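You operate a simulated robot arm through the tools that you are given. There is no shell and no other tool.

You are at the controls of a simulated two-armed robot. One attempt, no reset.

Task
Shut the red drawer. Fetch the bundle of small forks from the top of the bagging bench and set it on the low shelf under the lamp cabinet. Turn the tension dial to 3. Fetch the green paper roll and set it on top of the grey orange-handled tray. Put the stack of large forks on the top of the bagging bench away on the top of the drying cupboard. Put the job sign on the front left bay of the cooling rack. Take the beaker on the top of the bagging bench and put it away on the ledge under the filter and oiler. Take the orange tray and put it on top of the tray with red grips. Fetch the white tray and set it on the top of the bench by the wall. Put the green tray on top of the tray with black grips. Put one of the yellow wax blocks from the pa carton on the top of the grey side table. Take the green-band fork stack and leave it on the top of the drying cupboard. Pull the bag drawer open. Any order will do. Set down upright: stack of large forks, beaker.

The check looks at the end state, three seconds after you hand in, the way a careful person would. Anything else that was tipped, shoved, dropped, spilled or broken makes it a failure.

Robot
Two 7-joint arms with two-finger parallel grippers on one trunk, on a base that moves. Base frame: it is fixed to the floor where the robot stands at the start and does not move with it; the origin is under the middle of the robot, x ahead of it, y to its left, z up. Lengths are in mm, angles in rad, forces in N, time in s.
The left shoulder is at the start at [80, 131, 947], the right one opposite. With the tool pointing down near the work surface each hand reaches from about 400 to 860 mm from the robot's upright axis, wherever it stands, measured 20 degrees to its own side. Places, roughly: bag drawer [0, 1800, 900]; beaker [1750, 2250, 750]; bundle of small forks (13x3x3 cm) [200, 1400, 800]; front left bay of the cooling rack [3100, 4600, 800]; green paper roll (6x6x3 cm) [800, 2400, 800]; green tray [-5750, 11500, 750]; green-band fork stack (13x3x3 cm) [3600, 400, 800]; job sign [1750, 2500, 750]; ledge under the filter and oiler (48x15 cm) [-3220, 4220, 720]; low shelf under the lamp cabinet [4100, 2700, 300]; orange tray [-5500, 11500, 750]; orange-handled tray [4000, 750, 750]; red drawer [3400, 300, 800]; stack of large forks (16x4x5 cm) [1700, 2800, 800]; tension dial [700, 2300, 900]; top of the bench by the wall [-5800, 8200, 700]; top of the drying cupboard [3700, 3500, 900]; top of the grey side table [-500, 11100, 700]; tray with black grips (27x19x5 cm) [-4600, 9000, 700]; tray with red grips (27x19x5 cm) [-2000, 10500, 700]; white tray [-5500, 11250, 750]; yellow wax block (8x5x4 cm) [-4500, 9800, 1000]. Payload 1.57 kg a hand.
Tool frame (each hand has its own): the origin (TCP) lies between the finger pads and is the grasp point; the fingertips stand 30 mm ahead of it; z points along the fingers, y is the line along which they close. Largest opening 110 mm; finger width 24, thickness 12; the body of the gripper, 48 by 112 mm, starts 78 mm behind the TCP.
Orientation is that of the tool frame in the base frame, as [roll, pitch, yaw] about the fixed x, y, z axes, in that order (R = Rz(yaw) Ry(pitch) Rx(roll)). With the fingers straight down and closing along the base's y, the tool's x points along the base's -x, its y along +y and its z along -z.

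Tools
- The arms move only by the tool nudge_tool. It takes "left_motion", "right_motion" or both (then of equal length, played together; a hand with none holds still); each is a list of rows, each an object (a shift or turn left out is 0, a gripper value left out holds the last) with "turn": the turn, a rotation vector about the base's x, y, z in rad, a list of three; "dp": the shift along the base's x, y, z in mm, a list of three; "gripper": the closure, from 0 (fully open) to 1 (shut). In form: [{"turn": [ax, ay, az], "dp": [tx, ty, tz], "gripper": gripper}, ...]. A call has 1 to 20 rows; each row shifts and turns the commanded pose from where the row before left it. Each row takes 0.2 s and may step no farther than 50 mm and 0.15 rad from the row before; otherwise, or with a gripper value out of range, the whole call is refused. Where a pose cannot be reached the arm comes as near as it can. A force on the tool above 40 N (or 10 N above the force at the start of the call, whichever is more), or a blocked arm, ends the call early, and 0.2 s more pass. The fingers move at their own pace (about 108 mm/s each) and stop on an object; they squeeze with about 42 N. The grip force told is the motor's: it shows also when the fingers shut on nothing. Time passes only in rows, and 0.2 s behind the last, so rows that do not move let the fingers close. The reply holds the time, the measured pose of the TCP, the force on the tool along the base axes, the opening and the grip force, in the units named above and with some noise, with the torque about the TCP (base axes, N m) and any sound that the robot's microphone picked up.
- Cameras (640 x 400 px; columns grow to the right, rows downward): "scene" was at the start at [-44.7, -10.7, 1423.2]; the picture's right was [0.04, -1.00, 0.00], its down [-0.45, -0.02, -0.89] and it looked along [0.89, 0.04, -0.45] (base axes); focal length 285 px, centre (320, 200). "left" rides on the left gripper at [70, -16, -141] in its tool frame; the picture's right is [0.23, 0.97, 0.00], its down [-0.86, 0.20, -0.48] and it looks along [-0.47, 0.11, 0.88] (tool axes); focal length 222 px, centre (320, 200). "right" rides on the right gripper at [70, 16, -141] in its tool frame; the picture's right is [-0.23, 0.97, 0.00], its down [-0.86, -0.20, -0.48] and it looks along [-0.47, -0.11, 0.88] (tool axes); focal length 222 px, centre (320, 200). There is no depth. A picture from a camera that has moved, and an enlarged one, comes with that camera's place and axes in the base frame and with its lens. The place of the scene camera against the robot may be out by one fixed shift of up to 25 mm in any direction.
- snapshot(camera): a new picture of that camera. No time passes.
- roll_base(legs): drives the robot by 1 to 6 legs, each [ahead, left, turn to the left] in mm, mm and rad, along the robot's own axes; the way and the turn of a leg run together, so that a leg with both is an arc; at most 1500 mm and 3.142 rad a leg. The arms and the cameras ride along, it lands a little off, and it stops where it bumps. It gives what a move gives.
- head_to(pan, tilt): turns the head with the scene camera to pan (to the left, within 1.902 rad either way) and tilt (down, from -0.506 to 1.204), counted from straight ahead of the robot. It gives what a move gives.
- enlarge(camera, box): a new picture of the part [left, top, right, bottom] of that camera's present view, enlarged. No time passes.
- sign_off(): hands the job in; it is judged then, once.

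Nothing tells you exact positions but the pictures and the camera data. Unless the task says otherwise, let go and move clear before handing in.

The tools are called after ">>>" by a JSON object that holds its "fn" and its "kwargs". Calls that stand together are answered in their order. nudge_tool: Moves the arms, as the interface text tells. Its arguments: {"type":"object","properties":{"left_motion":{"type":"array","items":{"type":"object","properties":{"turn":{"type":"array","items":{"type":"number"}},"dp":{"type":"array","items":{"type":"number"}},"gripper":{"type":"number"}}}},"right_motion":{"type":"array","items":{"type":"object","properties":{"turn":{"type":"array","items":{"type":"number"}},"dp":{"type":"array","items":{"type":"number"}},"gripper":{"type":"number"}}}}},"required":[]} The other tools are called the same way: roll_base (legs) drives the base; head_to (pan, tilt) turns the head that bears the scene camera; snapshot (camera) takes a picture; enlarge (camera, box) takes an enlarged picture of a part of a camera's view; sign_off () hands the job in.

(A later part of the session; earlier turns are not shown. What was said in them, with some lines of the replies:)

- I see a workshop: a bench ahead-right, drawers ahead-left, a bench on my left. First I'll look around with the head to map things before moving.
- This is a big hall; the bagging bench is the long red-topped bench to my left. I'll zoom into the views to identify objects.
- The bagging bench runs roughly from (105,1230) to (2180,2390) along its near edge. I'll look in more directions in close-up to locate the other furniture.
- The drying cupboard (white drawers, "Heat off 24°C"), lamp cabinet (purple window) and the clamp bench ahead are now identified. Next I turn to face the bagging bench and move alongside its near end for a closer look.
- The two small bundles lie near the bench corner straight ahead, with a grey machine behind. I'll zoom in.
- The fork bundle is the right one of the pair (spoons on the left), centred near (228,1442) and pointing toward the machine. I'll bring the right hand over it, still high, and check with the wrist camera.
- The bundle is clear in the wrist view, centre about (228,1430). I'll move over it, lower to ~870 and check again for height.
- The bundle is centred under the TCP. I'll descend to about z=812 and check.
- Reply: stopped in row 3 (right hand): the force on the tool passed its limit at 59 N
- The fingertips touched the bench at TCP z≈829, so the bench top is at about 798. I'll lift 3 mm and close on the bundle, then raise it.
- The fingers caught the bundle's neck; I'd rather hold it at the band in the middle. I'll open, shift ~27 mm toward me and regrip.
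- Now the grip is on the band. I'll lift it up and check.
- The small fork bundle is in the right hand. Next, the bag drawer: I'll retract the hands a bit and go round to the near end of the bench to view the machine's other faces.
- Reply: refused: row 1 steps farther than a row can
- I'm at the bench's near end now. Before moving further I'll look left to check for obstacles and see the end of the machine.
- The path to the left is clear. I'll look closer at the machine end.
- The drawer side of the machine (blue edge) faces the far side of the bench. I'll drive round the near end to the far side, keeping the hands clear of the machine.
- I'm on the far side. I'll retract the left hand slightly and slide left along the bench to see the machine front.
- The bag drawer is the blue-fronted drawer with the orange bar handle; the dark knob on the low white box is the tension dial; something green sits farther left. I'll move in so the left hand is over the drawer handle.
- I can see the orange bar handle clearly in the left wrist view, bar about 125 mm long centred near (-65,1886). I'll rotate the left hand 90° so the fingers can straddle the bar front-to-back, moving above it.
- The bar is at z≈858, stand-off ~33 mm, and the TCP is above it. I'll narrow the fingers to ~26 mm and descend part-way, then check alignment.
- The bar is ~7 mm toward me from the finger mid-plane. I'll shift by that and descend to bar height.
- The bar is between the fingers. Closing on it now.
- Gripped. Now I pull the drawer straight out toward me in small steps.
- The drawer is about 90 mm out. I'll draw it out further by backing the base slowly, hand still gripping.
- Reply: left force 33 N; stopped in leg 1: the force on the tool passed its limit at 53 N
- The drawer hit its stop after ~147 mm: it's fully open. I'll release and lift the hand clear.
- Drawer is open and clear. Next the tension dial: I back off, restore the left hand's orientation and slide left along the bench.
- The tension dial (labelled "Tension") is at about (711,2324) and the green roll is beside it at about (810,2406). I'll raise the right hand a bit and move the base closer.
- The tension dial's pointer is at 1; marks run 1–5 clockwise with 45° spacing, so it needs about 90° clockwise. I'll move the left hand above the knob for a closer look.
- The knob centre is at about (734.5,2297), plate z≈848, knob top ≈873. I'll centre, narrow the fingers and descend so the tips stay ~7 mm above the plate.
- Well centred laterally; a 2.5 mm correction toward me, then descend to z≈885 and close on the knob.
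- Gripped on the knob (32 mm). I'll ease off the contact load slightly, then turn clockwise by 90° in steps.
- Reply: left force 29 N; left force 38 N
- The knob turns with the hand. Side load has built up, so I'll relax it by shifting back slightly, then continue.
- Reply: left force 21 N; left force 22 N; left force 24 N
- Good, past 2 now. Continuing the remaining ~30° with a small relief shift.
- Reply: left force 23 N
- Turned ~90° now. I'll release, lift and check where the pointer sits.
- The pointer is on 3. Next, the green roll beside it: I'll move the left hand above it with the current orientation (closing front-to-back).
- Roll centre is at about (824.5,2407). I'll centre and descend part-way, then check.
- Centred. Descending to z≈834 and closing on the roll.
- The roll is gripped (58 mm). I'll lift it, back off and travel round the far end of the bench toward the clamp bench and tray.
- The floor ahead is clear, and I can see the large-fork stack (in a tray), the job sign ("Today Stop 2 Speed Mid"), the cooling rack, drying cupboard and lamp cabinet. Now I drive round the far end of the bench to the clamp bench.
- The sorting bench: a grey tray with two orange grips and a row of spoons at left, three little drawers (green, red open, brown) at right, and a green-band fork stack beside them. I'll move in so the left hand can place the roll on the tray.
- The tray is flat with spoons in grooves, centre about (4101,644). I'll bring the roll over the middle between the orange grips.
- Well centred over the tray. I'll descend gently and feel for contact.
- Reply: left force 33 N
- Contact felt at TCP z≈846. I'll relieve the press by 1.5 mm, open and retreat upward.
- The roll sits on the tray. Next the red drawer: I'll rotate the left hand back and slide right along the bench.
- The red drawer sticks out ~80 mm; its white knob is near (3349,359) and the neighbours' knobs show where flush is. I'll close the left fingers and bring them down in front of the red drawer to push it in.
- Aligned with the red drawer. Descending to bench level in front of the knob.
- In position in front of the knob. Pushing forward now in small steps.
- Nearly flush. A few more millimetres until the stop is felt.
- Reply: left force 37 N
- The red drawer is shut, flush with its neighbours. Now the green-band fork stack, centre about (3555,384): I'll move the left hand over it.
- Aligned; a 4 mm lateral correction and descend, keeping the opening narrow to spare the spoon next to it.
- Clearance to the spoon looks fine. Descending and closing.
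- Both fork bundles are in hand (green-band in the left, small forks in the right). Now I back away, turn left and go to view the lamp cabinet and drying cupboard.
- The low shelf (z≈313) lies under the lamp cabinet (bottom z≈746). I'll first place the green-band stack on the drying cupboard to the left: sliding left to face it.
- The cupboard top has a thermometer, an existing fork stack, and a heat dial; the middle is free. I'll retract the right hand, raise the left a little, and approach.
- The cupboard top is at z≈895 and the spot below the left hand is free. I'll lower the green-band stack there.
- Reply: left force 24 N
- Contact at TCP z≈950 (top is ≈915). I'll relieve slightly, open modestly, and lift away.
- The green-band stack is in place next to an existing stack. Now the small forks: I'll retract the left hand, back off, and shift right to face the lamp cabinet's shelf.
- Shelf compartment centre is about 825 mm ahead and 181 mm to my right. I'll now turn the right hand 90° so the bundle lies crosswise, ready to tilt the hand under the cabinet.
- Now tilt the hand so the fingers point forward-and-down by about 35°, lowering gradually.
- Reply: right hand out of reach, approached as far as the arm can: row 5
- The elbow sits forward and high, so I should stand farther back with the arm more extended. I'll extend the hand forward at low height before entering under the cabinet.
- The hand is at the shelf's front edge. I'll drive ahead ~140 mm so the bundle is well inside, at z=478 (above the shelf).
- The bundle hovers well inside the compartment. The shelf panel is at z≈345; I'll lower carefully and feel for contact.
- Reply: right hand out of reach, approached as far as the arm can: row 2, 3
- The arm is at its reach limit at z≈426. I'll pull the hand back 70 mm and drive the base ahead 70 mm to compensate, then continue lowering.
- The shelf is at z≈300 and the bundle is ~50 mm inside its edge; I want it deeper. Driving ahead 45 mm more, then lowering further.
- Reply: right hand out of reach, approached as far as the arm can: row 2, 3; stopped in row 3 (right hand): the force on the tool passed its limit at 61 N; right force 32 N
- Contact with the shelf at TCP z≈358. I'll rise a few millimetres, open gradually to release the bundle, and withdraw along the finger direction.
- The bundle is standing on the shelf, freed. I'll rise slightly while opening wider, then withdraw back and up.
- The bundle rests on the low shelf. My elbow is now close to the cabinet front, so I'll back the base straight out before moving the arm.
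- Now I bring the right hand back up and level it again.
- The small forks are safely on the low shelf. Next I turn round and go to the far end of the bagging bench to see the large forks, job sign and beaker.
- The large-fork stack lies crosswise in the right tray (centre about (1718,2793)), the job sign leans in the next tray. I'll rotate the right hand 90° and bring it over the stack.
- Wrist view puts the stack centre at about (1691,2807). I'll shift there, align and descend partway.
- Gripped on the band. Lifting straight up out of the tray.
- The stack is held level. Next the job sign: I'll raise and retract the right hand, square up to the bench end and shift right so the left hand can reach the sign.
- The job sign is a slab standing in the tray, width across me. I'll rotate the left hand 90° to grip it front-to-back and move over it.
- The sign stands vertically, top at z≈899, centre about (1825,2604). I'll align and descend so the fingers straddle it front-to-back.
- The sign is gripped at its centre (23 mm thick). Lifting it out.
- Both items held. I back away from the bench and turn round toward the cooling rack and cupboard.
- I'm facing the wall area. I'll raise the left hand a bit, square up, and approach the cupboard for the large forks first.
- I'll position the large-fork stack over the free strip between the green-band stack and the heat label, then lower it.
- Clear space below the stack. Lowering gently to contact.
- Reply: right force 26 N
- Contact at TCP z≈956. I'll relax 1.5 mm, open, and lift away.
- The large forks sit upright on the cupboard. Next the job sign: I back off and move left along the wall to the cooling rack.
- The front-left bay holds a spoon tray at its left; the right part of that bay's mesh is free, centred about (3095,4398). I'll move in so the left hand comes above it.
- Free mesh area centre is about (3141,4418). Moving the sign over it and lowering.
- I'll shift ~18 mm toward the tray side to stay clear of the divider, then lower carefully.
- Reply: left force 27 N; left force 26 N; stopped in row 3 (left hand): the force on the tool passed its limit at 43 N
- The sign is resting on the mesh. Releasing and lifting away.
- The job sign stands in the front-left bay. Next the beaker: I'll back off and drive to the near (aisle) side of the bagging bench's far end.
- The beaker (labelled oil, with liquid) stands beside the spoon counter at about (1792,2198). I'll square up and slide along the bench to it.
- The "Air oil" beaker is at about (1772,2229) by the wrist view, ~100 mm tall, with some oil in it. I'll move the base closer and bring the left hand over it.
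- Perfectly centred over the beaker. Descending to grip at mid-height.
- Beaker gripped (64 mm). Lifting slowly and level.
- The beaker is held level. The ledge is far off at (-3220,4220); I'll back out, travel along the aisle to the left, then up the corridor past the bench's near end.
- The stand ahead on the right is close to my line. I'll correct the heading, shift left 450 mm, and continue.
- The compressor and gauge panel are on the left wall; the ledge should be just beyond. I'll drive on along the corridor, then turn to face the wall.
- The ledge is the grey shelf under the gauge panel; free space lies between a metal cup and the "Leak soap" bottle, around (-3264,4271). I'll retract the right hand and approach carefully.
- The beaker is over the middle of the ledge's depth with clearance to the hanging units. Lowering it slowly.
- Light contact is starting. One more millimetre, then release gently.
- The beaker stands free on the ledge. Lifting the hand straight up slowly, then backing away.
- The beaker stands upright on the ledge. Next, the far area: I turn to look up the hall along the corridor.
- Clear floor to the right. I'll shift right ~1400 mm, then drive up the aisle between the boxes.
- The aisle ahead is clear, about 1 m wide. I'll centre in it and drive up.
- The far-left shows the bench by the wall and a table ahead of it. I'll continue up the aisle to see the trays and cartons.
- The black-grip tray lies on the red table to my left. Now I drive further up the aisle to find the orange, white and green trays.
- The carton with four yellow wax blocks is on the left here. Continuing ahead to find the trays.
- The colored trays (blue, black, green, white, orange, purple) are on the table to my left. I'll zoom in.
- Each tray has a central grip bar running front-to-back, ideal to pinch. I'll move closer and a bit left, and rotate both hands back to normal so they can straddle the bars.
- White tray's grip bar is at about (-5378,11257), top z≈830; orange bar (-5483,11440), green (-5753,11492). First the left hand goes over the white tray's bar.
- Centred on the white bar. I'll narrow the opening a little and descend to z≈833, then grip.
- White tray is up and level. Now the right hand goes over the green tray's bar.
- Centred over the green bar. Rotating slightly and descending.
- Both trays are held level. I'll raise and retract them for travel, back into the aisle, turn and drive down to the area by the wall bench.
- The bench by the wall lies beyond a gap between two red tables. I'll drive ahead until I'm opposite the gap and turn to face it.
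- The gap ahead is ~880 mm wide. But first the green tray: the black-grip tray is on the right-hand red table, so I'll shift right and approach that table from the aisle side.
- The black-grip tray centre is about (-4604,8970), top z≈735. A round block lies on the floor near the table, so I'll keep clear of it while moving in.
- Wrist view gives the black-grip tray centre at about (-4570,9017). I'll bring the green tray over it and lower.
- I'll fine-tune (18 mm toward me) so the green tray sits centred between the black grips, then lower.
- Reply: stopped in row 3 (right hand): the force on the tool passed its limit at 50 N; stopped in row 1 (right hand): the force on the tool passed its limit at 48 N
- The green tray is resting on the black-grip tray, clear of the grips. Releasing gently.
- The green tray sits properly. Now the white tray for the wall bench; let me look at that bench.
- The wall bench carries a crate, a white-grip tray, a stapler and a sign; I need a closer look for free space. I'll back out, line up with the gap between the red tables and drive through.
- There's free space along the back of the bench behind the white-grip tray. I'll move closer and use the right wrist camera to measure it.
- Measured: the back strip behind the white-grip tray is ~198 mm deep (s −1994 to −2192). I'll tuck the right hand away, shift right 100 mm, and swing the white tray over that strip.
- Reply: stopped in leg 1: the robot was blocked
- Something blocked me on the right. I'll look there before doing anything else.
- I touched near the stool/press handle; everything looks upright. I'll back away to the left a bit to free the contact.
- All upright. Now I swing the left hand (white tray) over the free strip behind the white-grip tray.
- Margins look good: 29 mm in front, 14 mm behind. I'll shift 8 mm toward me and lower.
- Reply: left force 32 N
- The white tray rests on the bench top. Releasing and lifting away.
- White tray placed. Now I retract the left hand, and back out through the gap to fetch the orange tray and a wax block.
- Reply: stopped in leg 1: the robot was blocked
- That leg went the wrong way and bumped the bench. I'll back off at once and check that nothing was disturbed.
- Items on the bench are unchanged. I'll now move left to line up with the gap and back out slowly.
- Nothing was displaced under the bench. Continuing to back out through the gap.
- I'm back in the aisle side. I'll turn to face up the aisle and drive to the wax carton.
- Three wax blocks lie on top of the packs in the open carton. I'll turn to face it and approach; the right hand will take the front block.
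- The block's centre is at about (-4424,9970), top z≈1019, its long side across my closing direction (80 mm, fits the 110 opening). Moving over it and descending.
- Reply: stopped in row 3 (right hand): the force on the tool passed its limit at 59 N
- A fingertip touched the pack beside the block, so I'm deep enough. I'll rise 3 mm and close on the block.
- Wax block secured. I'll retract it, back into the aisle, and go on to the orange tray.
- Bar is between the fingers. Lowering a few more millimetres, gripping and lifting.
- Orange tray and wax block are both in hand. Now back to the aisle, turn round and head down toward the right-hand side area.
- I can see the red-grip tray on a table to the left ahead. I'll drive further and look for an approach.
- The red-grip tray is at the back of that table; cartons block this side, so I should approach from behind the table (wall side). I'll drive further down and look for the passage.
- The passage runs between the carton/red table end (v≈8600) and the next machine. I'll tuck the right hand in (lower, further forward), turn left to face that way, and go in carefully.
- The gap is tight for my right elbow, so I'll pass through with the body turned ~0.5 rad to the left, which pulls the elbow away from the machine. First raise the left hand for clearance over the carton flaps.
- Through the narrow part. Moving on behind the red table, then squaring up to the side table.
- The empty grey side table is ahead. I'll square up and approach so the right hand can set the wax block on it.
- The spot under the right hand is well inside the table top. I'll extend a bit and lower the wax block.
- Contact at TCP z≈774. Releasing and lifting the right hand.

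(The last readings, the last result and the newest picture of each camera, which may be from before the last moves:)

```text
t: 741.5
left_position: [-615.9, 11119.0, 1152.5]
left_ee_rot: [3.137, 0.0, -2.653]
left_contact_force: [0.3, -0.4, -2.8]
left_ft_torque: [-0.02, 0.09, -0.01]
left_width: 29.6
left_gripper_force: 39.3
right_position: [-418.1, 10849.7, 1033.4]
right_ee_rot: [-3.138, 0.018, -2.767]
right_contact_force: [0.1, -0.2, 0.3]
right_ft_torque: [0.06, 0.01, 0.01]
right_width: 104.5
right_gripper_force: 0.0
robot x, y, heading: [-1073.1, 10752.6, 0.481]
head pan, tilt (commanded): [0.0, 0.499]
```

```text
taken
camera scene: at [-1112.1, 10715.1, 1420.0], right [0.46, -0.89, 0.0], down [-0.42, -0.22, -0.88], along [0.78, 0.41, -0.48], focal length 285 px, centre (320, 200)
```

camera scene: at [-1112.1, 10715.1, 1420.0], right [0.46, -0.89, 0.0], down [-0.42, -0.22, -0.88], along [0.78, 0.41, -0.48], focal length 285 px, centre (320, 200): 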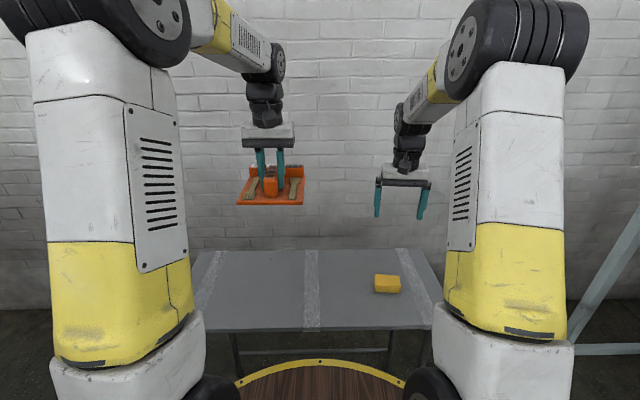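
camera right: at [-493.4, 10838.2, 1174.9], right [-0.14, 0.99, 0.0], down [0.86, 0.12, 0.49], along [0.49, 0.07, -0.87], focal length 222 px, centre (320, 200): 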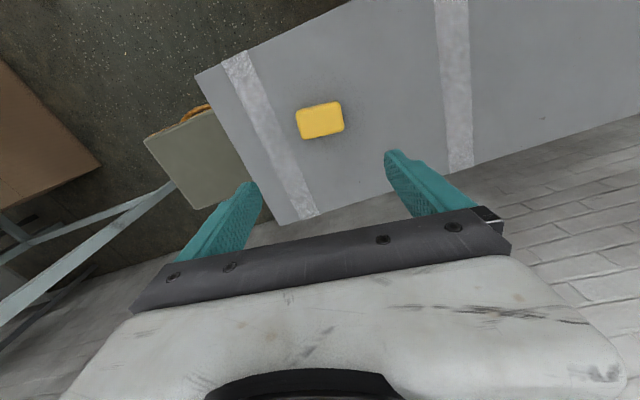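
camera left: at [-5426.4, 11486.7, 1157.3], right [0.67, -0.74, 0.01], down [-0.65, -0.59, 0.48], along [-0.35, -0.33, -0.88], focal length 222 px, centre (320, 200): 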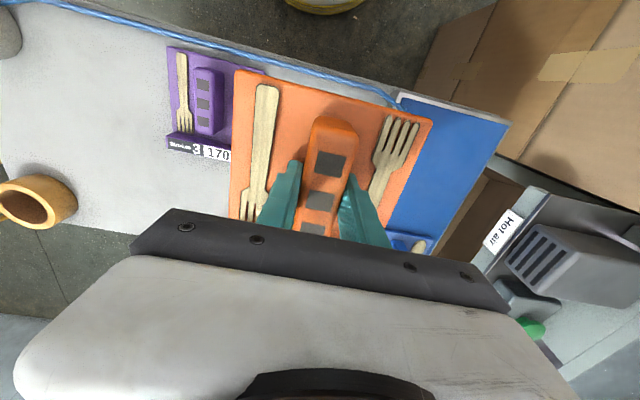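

The wax block is on the side table. Last item: the orange tray. I'll retract the right hand, back off and turn round to face the red table from behind.

>>> {"fn": "nudge_tool", "kwargs": {"right_motion": [{"dp": [-30, -16, 20]}, {"dp": [-30, -16, 20]}, {"dp": [-30, -16, 20]}, {"dp": [-20, -10, 10]}, {}]}}

>>> {"fn": "roll_base", "kwargs": {"legs": [[-440, 0, 0], [0, 0, 1.5]]}}

>>> {"fn": "head_to", "kwargs": {"pan": 0.3, "tilt": 0.4}}

>>> {"fn": "snapshot", "kwargs": {"camera": "scene"}}

```text
t: 742.7
left_position: [-617.0, 11119.5, 1152.0]
left_ee_rot: [3.137, 0.0, -2.65]
left_contact_force: [0.4, 0.0, -2.9]
left_ft_torque: [0.0, 0.06, 0.02]
left_width: 30.0
left_gripper_force: 39.4
right_position: [-531.4, 10792.5, 1102.6]
right_ee_rot: [-3.138, 0.017, -2.769]
right_contact_force: [0.4, -0.8, -0.3]
right_ft_torque: [-0.02, 0.03, 0.0]
right_width: 104.6
right_gripper_force: 0.1
robot x, y, heading: [-1071.8, 10750.9, 0.48]
head pan, tilt (commanded): [0.0, 0.499]
```

```text
t: 749.1
left_position: [-1816.7, 11019.0, 1152.7]
left_ee_rot: [3.136, 0.0, -1.145]
left_contact_force: [-0.3, 0.1, -3.6]
left_ft_torque: [-0.09, -0.05, -0.04]
left_width: 29.7
left_gripper_force: 39.6
right_position: [-1484.6, 11083.3, 1102.7]
right_ee_rot: [-3.139, 0.016, -1.26]
right_contact_force: [-0.2, -0.4, -0.5]
right_ft_torque: [-0.01, 0.01, 0.0]
right_width: 104.6
right_gripper_force: 0.0
robot x, y, heading: [-1480.5, 10538.1, 1.992]
head pan, tilt (commanded): [0.0, 0.499]
```

```text
t: 749.9
left_position: [-1816.4, 11018.2, 1153.2]
left_ee_rot: [3.137, 0.0, -1.144]
left_contact_force: [0.1, -0.4, -2.9]
left_ft_torque: [-0.06, -0.06, 0.03]
left_width: 29.5
left_gripper_force: 39.4
right_position: [-1486.2, 11082.8, 1102.9]
right_ee_rot: [-3.138, 0.018, -1.261]
right_contact_force: [-0.1, -0.1, 0.8]
right_ft_torque: [0.03, 0.01, 0.01]
right_width: 104.5
right_gripper_force: 0.0
robot x, y, heading: [-1475.8, 10541.4, 1.985]
head pan, tilt (commanded): [0.3, 0.4]
```

```text
taken
camera scene: at [-1479.7, 10467.5, 1429.1], right [0.75, 0.66, 0.0], down [0.26, -0.29, -0.92], along [-0.61, 0.69, -0.39], focal length 285 px, centre (320, 200)
```

scene: 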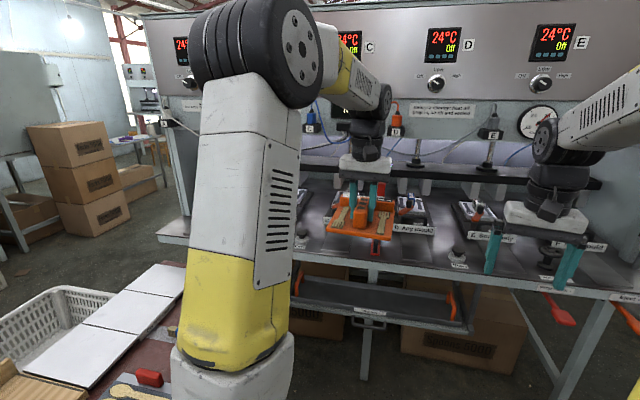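

>>> {"fn": "roll_base", "kwargs": {"legs": [[0, 0, 1.6]]}}

>>> {"fn": "head_to", "kwargs": {"pan": -0.2, "tilt": 0.5}}

>>> {"fn": "snapshot", "kwargs": {"camera": "scene"}}

```text
t: 754.2
left_position: [-1946.1, 10187.7, 1153.5]
left_ee_rot: [3.139, 0.0, 0.458]
left_contact_force: [0.6, 0.2, -3.1]
left_ft_torque: [0.02, -0.08, -0.02]
left_width: 29.9
left_gripper_force: 39.2
right_position: [-2021.4, 10516.7, 1103.7]
right_ee_rot: [-3.136, 0.018, 0.342]
right_contact_force: [-0.3, -0.6, -0.5]
right_ft_torque: [0.0, -0.01, 0.0]
right_width: 104.6
right_gripper_force: 0.0
robot x, y, heading: [-1479.3, 10540.6, -2.694]
head pan, tilt (commanded): [0.3, 0.4]
```

```text
t: 755.1
left_position: [-1946.1, 10188.2, 1152.0]
left_ee_rot: [3.138, -0.001, 0.457]
left_contact_force: [0.8, 0.0, -3.2]
left_ft_torque: [0.05, -0.07, -0.01]
left_width: 29.7
left_gripper_force: 39.0
right_position: [-2021.5, 10515.9, 1104.1]
right_ee_rot: [-3.139, 0.017, 0.342]
right_contact_force: [0.1, 0.1, -0.6]
right_ft_torque: [0.03, -0.03, -0.01]
right_width: 104.4
right_gripper_force: 0.1
robot x, y, heading: [-1480.4, 10538.6, -2.699]
head pan, tilt (commanded): [-0.201, 0.499]
```

```text
taken
camera scene: at [-1437.9, 10563.5, 1420.0], right [-0.25, 0.97, 0.0], down [0.46, 0.12, -0.88], along [-0.85, -0.22, -0.48], focal length 285 px, centre (320, 200)
```

scene: 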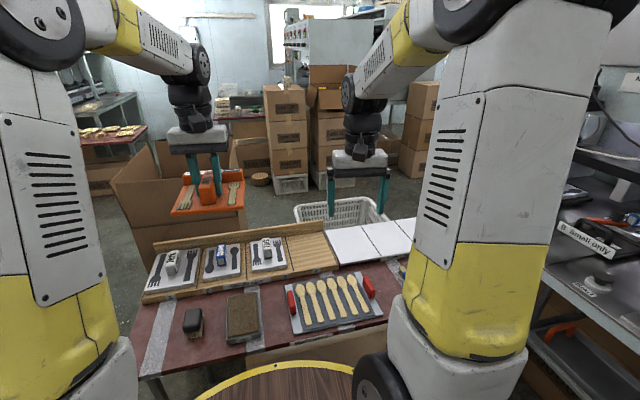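

>>> {"fn": "snapshot", "kwargs": {"camera": "right"}}

>>> {"fn": "enlarge", "kwargs": {"camera": "scene", "box": [240, 220, 440, 370]}}

```text
taken
camera right: at [-1948.8, 10524.0, 1244.3], right [0.11, -0.99, 0.0], down [-0.86, -0.1, 0.49], along [-0.49, -0.06, -0.87], focal length 222 px, centre (320, 200)
```

right: 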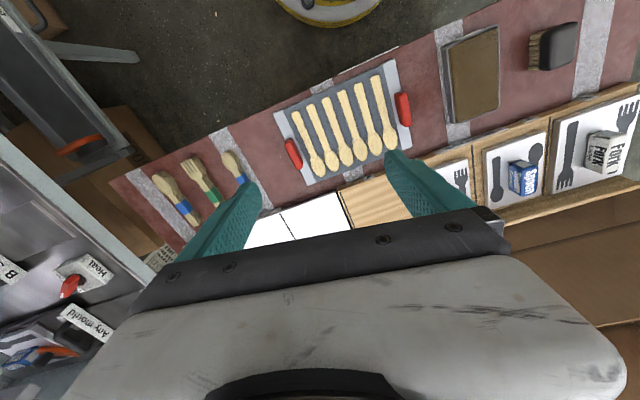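

```text
2.67 times, centred on (340, 295) of scene
camera zoom: at [-1437.9, 10563.5, 1420.0], right [-0.25, 0.97, 0.0], down [0.46, 0.12, -0.88], along [-0.85, -0.22, -0.48], focal length 761 px, centre (267, -53)
```

zoom: 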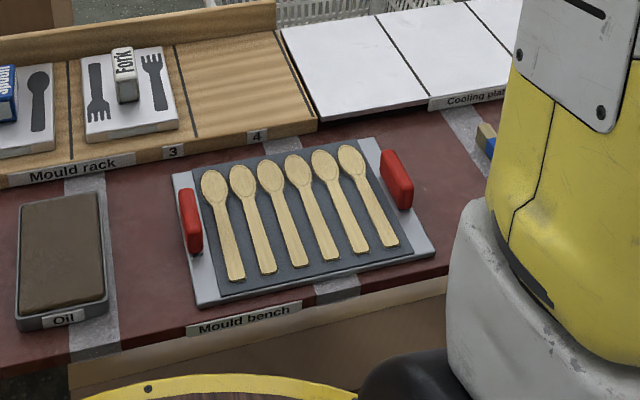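

The red-grip tray is clear: centre (-2056,10451), top z≈720. I'll shift right so the left hand is over it.

>>> {"fn": "roll_base", "kwargs": {"legs": [[0, 0, 0.04], [0, -300, 0]]}}

>>> {"fn": "snapshot", "kwargs": {"camera": "scene"}}

>>> {"fn": "snapshot", "kwargs": {"camera": "left"}}

>>> {"fn": "snapshot", "kwargs": {"camera": "right"}}

```text
t: 757.6
left_position: [-2072.6, 10434.4, 1152.6]
left_ee_rot: [3.136, 0.001, 0.501]
left_contact_force: [0.1, 0.7, -2.8]
left_ft_torque: [0.03, -0.1, -0.04]
left_width: 29.8
left_gripper_force: 38.9
right_position: [-2163.7, 10760.5, 1103.6]
right_ee_rot: [-3.138, 0.017, 0.387]
right_contact_force: [0.1, -0.3, 0.1]
right_ft_torque: [0.02, 0.04, 0.01]
right_width: 104.5
right_gripper_force: 0.1
robot x, y, heading: [-1618.4, 10804.6, -2.649]
head pan, tilt (commanded): [-0.201, 0.499]
```

```text
taken
camera scene: at [-1583.0, 10832.1, 1420.0], right [-0.29, 0.96, 0.0], down [0.46, 0.14, -0.88], along [-0.84, -0.25, -0.48], focal length 285 px, centre (320, 200)
```

scene: 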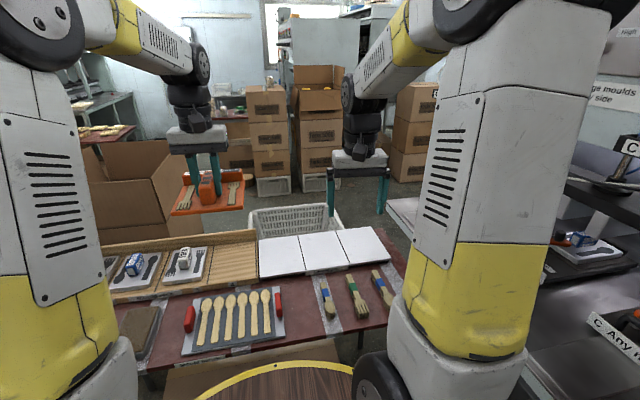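

```text
taken
camera left: at [-2020.6, 10482.3, 1293.3], right [0.67, -0.74, 0.01], down [-0.65, -0.58, 0.48], along [-0.35, -0.32, -0.88], focal length 222 px, centre (320, 200)
```

left: 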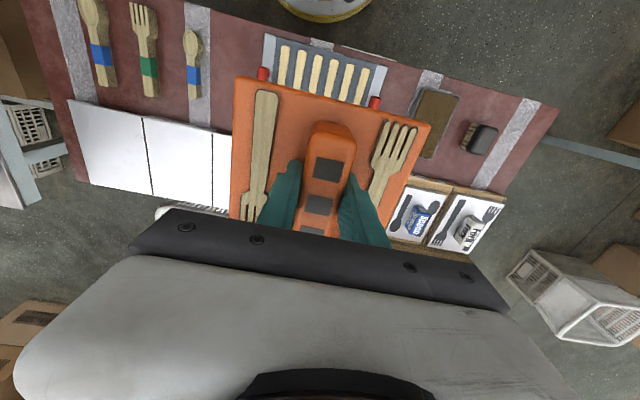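

```text
taken
camera right: at [-2091.0, 10770.2, 1244.3], right [0.16, -0.99, 0.0], down [-0.86, -0.14, 0.49], along [-0.49, -0.08, -0.87], focal length 222 px, centre (320, 200)
```

right: 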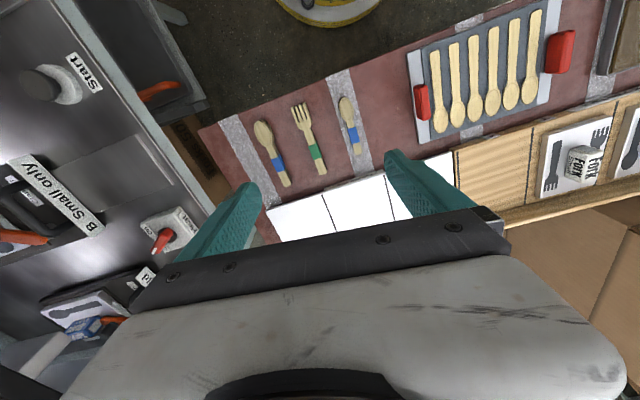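

I'll centre the orange tray over the red-grip tray and lower it.

>>> {"fn": "nudge_tool", "kwargs": {"left_motion": [{"dp": [18, 13, 0], "turn": [0, 0, -0.035]}, {"dp": [17, 12, -20]}, {"dp": [0, 0, -45]}, {"dp": [0, 0, -45]}, {"dp": [0, 0, -45]}, {"dp": [0, 0, -45]}, {"dp": [0, 0, -40]}, {}]}}

>>> {"fn": "snapshot", "kwargs": {"camera": "left"}}

>>> {"fn": "enlarge", "kwargs": {"camera": "scene", "box": [120, 200, 340, 380]}}

```text
t: 759.4
left_position: [-2038.6, 10461.6, 912.3]
left_ee_rot: [3.136, -0.001, 0.464]
left_contact_force: [-0.2, -0.4, -2.7]
left_ft_torque: [0.0, -0.07, 0.03]
left_width: 30.0
left_gripper_force: 39.2
right_position: [-2162.8, 10760.7, 1104.6]
right_ee_rot: [-3.138, 0.017, 0.386]
right_contact_force: [0.2, 0.1, -0.9]
right_ft_torque: [0.0, 0.02, -0.03]
right_width: 104.6
right_gripper_force: 0.0
robot x, y, heading: [-1617.3, 10806.4, -2.648]
head pan, tilt (commanded): [-0.201, 0.499]
```

```text
taken
camera left: at [-1984.6, 10507.1, 1053.5], right [0.64, -0.77, 0.01], down [-0.68, -0.56, 0.48], along [-0.37, -0.31, -0.88], focal length 222 px, centre (320, 200)
```

left: 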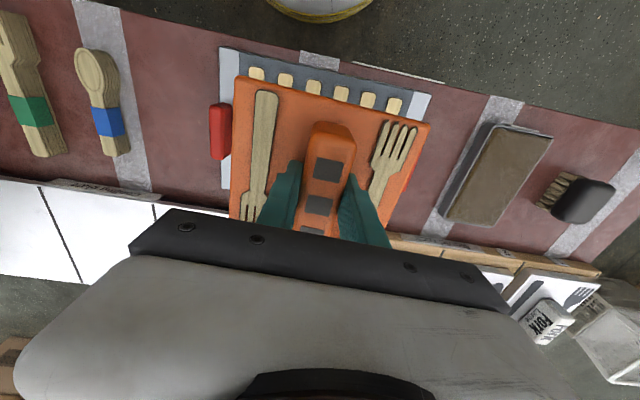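

```text
2.22 times, centred on (230, 290) of scene
camera zoom: at [-1583.0, 10832.2, 1420.0], right [-0.29, 0.96, 0.0], down [0.46, 0.14, -0.88], along [-0.84, -0.25, -0.48], focal length 634 px, centre (520, 0)
```

zoom: 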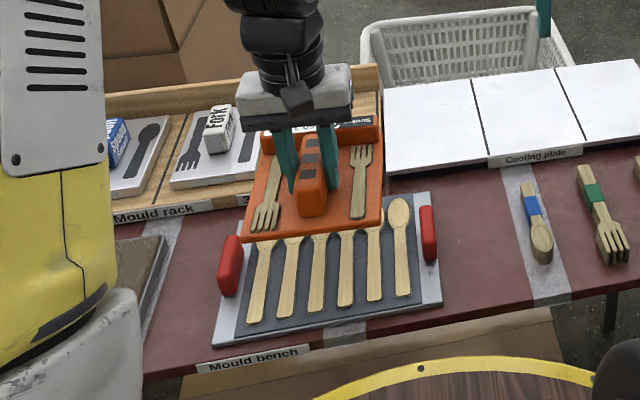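

Centred between the red grips. Lowering further.

>>> {"fn": "nudge_tool", "kwargs": {"left_motion": [{"dp": [0, 0, -30]}, {"dp": [0, 0, -30]}, {"dp": [0, 0, -20]}, {"dp": [0, 0, -12]}, {}]}}

>>> {"fn": "enlarge", "kwargs": {"camera": "scene", "box": [160, 230, 320, 360]}}

```text
t: 760.6
left_position: [-2037.5, 10460.0, 818.6]
left_ee_rot: [3.135, 0.0, 0.466]
left_contact_force: [0.2, -0.2, -2.9]
left_ft_torque: [0.04, -0.07, 0.03]
left_width: 29.5
left_gripper_force: 39.5
right_position: [-2163.1, 10759.5, 1104.6]
right_ee_rot: [-3.14, 0.016, 0.387]
right_contact_force: [-0.2, -0.3, 1.0]
right_ft_torque: [-0.01, 0.0, 0.0]
right_width: 104.3
right_gripper_force: 0.1
robot x, y, heading: [-1622.4, 10806.7, -2.649]
head pan, tilt (commanded): [-0.201, 0.499]
```

```text
3.08 times, centred on (240, 295) of scene
camera zoom: at [-1583.0, 10832.2, 1420.0], right [-0.29, 0.96, 0.0], down [0.46, 0.14, -0.88], along [-0.84, -0.25, -0.48], focal length 878 px, centre (566, -92)
```

zoom: 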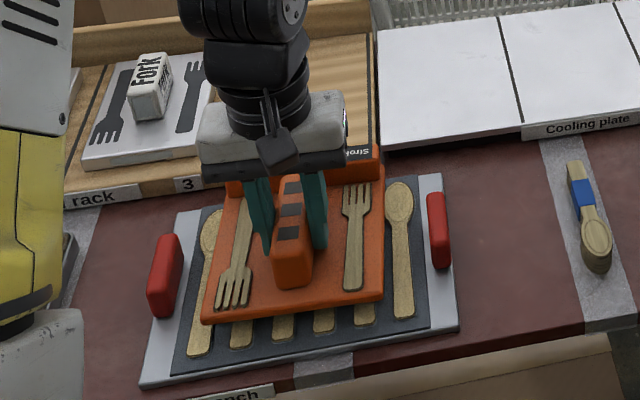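

>>> {"fn": "nudge_tool", "kwargs": {"left_motion": [{"dp": [0, 0, -8]}, {"dp": [0, 0, -6]}, {}]}}

>>> {"fn": "nudge_tool", "kwargs": {"left_motion": [{"dp": [0, 0, -4]}, {"dp": [0, 0, -3]}, {}]}}

```text
t: 761.4
left_position: [-2036.5, 10459.7, 805.6]
left_ee_rot: [3.136, 0.002, 0.466]
left_contact_force: [-0.7, -0.4, -2.8]
left_ft_torque: [0.04, -0.07, 0.02]
left_width: 29.6
left_gripper_force: 39.4
right_position: [-2163.0, 10760.0, 1103.0]
right_ee_rot: [-3.138, 0.017, 0.386]
right_contact_force: [0.4, 0.1, -0.4]
right_ft_torque: [0.01, -0.01, -0.03]
right_width: 104.4
right_gripper_force: 0.0
robot x, y, heading: [-1623.8, 10810.0, -2.653]
head pan, tilt (commanded): [-0.201, 0.499]
```

```text
t: 762.2
left_position: [-2038.7, 10460.2, 798.1]
left_ee_rot: [3.138, 0.0, 0.466]
left_contact_force: [-0.4, -0.5, -2.7]
left_ft_torque: [0.07, -0.03, -0.03]
left_width: 29.9
left_gripper_force: 39.6
right_position: [-2162.6, 10760.7, 1105.0]
right_ee_rot: [-3.138, 0.017, 0.386]
right_contact_force: [0.0, 0.4, -0.5]
right_ft_torque: [0.01, 0.01, -0.02]
right_width: 104.4
right_gripper_force: 0.0
robot x, y, heading: [-1618.8, 10805.7, -2.649]
head pan, tilt (commanded): [-0.201, 0.499]
```

>>> {"fn": "nudge_tool", "kwargs": {"left_motion": [{"dp": [0, 0, -3]}, {"dp": [0, 0, -2]}, {}]}}

>>> {"fn": "enlarge", "kwargs": {"camera": "scene", "box": [160, 230, 320, 360]}}

```text
t: 763.0
left_position: [-2040.4, 10459.9, 796.4]
left_ee_rot: [3.138, 0.003, 0.466]
left_contact_force: [4.7, 0.1, 31.6]
left_ft_torque: [0.77, 0.38, -0.07]
left_width: 29.8
left_gripper_force: 39.6
right_position: [-2161.9, 10759.3, 1104.5]
right_ee_rot: [-3.139, 0.017, 0.385]
right_contact_force: [1.0, 0.1, -0.2]
right_ft_torque: [-0.02, 0.02, -0.04]
right_width: 104.4
right_gripper_force: 0.1
robot x, y, heading: [-1621.8, 10809.5, -2.646]
head pan, tilt (commanded): [-0.201, 0.499]
```

```text
3.08 times, centred on (240, 295) of scene
camera zoom: at [-1582.1, 10832.8, 1420.0], right [-0.29, 0.96, 0.0], down [0.46, 0.14, -0.88], along [-0.84, -0.25, -0.48], focal length 878 px, centre (566, -92)
```

zoom: 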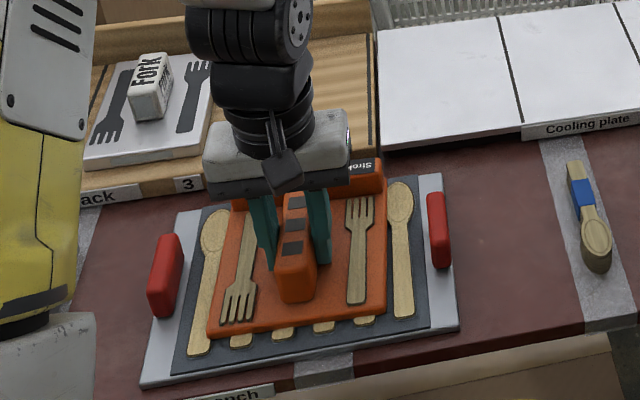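

The orange tray is resting on the red-grip tray. Releasing and lifting.

>>> {"fn": "nudge_tool", "kwargs": {"left_motion": [{"dp": [0, 0, 1.5]}, {"gripper": 0.68}, {"gripper": 0.6}, {}, {"dp": [0, 0, 10]}, {"dp": [0, 0, 30]}, {"dp": [0, 0, 40]}, {"dp": [0, 0, 45]}, {"dp": [0, 0, 45]}, {"dp": [0, 0, 45]}, {}]}}

>>> {"fn": "snapshot", "kwargs": {"camera": "left"}}

>>> {"fn": "enlarge", "kwargs": {"camera": "scene", "box": [140, 210, 340, 370]}}

```text
t: 765.4
left_position: [-2036.4, 10459.8, 1012.0]
left_ee_rot: [3.137, -0.001, 0.467]
left_contact_force: [0.0, 0.6, 0.2]
left_ft_torque: [0.02, -0.03, 0.0]
left_width: 44.1
left_gripper_force: 0.0
right_position: [-2162.5, 10758.3, 1104.2]
right_ee_rot: [-3.137, 0.017, 0.383]
right_contact_force: [-0.4, -0.6, -0.6]
right_ft_torque: [-0.02, 0.0, -0.03]
right_width: 104.8
right_gripper_force: 0.1
robot x, y, heading: [-1623.4, 10811.2, -2.649]
head pan, tilt (commanded): [-0.201, 0.499]
```

```text
taken
camera left: at [-1982.7, 10506.6, 1152.2], right [0.64, -0.77, 0.01], down [-0.68, -0.56, 0.48], along [-0.37, -0.31, -0.88], focal length 222 px, centre (320, 200)
```

left: 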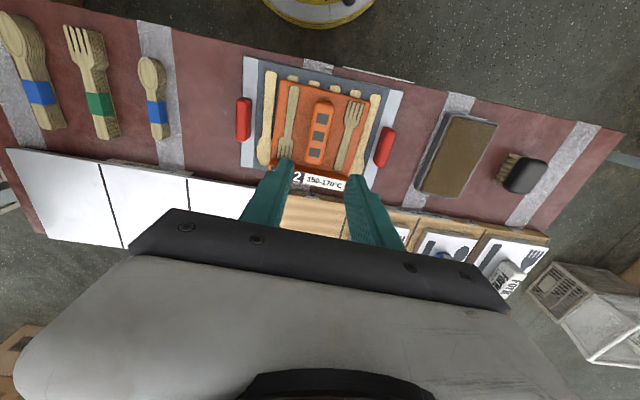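

```text
2.50 times, centred on (240, 290) of scene
camera zoom: at [-1582.9, 10832.3, 1420.0], right [-0.29, 0.96, 0.0], down [0.46, 0.14, -0.88], along [-0.84, -0.25, -0.48], focal length 713 px, centre (520, -25)
```

zoom: 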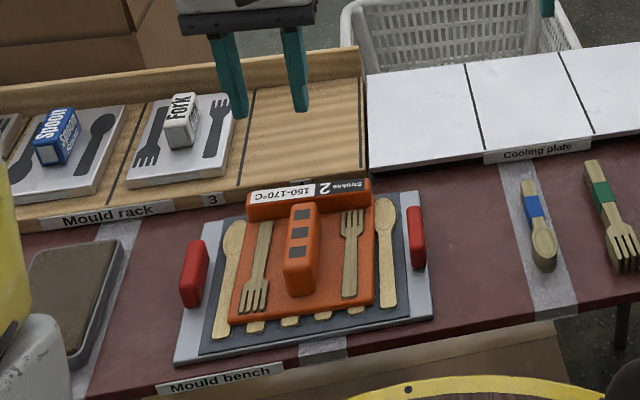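

The orange tray sits squarely on the red-grip tray. All items are done; I'll move clear before handing in.

>>> {"fn": "roll_base", "kwargs": {"legs": [[-180, 0, 0]]}}

>>> {"fn": "snapshot", "kwargs": {"camera": "scene"}}

```text
t: 766.9
left_position: [-1883.2, 10543.4, 1011.1]
left_ee_rot: [3.136, 0.0, 0.471]
left_contact_force: [-0.6, -0.6, -0.8]
left_ft_torque: [0.0, -0.02, -0.05]
left_width: 44.1
left_gripper_force: 0.0
right_position: [-2010.8, 10840.2, 1103.8]
right_ee_rot: [-3.139, 0.018, 0.389]
right_contact_force: [0.3, -0.5, 0.2]
right_ft_torque: [0.03, 0.03, 0.01]
right_width: 104.6
right_gripper_force: 0.0
robot x, y, heading: [-1474.4, 10892.2, -2.644]
head pan, tilt (commanded): [-0.201, 0.499]
```

```text
taken
camera scene: at [-1431.1, 10914.7, 1420.0], right [-0.29, 0.96, 0.0], down [0.46, 0.14, -0.88], along [-0.84, -0.26, -0.48], focal length 285 px, centre (320, 200)
```

scene: 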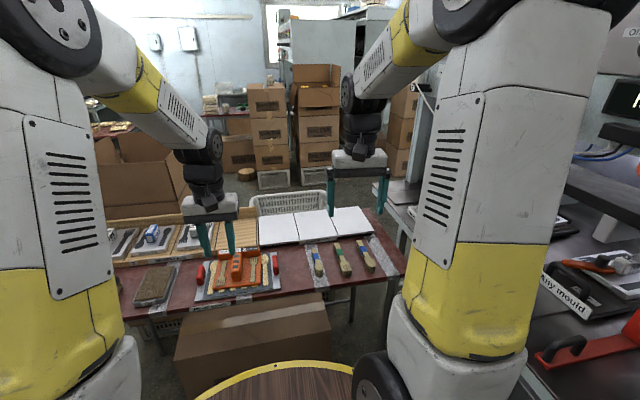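

Everything I see is in place: the orange tray is on the red-grip tray, both hands are empty and clear, and all other items were set down and checked earlier. I'm handing in.

>>> {"fn": "sign_off", "kwargs": {}}

```text
The job is handed in.
```

I worked through all thirteen items and handed the job in. I checked each one on camera as I set it down. I haven't been told the verdict.

| Item | Where it ended up |
|---|---|
| Red drawer | Shut, flush with the drawers either side |
| Bundle of small forks | Low shelf under the lamp cabinet, lying on its side about 60 mm in from the front edge |
| Tension dial | Pointer on 3 |
| Green paper roll | On the orange-handled tray, between the grips |
| Stack of large forks | Top of the drying cupboard, upright |
| Job sign | Front left bay of the cooling rack, standing |
| Beaker | Ledge under the filter and oiler, upright, no spill seen |
| Orange tray | On the tray with red grips, centred between them |
| White tray | Top of the bench by the wall, behind the white-grip tray |
| Green tray | On the tray with black grips, centred between them |
| Wax block | Top of the grey side table |
| Green-band fork stack | Top of the drying cupboard |
| Bag drawer | Pulled out to its stop, about 147 mm |

Three things could matter to the check:

- **Bumps by the wall bench:** the base was blocked twice there. Once was on its right, probably against the orange handle of the press tray. Once was into the bench itself, after I drove the wrong way. I saw nothing tipped or moved on camera afterwards.
- **White tray at the back edge:** it sits level, but its back edge is about flush with the back edge of the bench.
- **Job sign pressed down:** I pushed it further than needed onto the mesh, so it slid about 9 mm in the grip before I let go. It stood straight afterwards.
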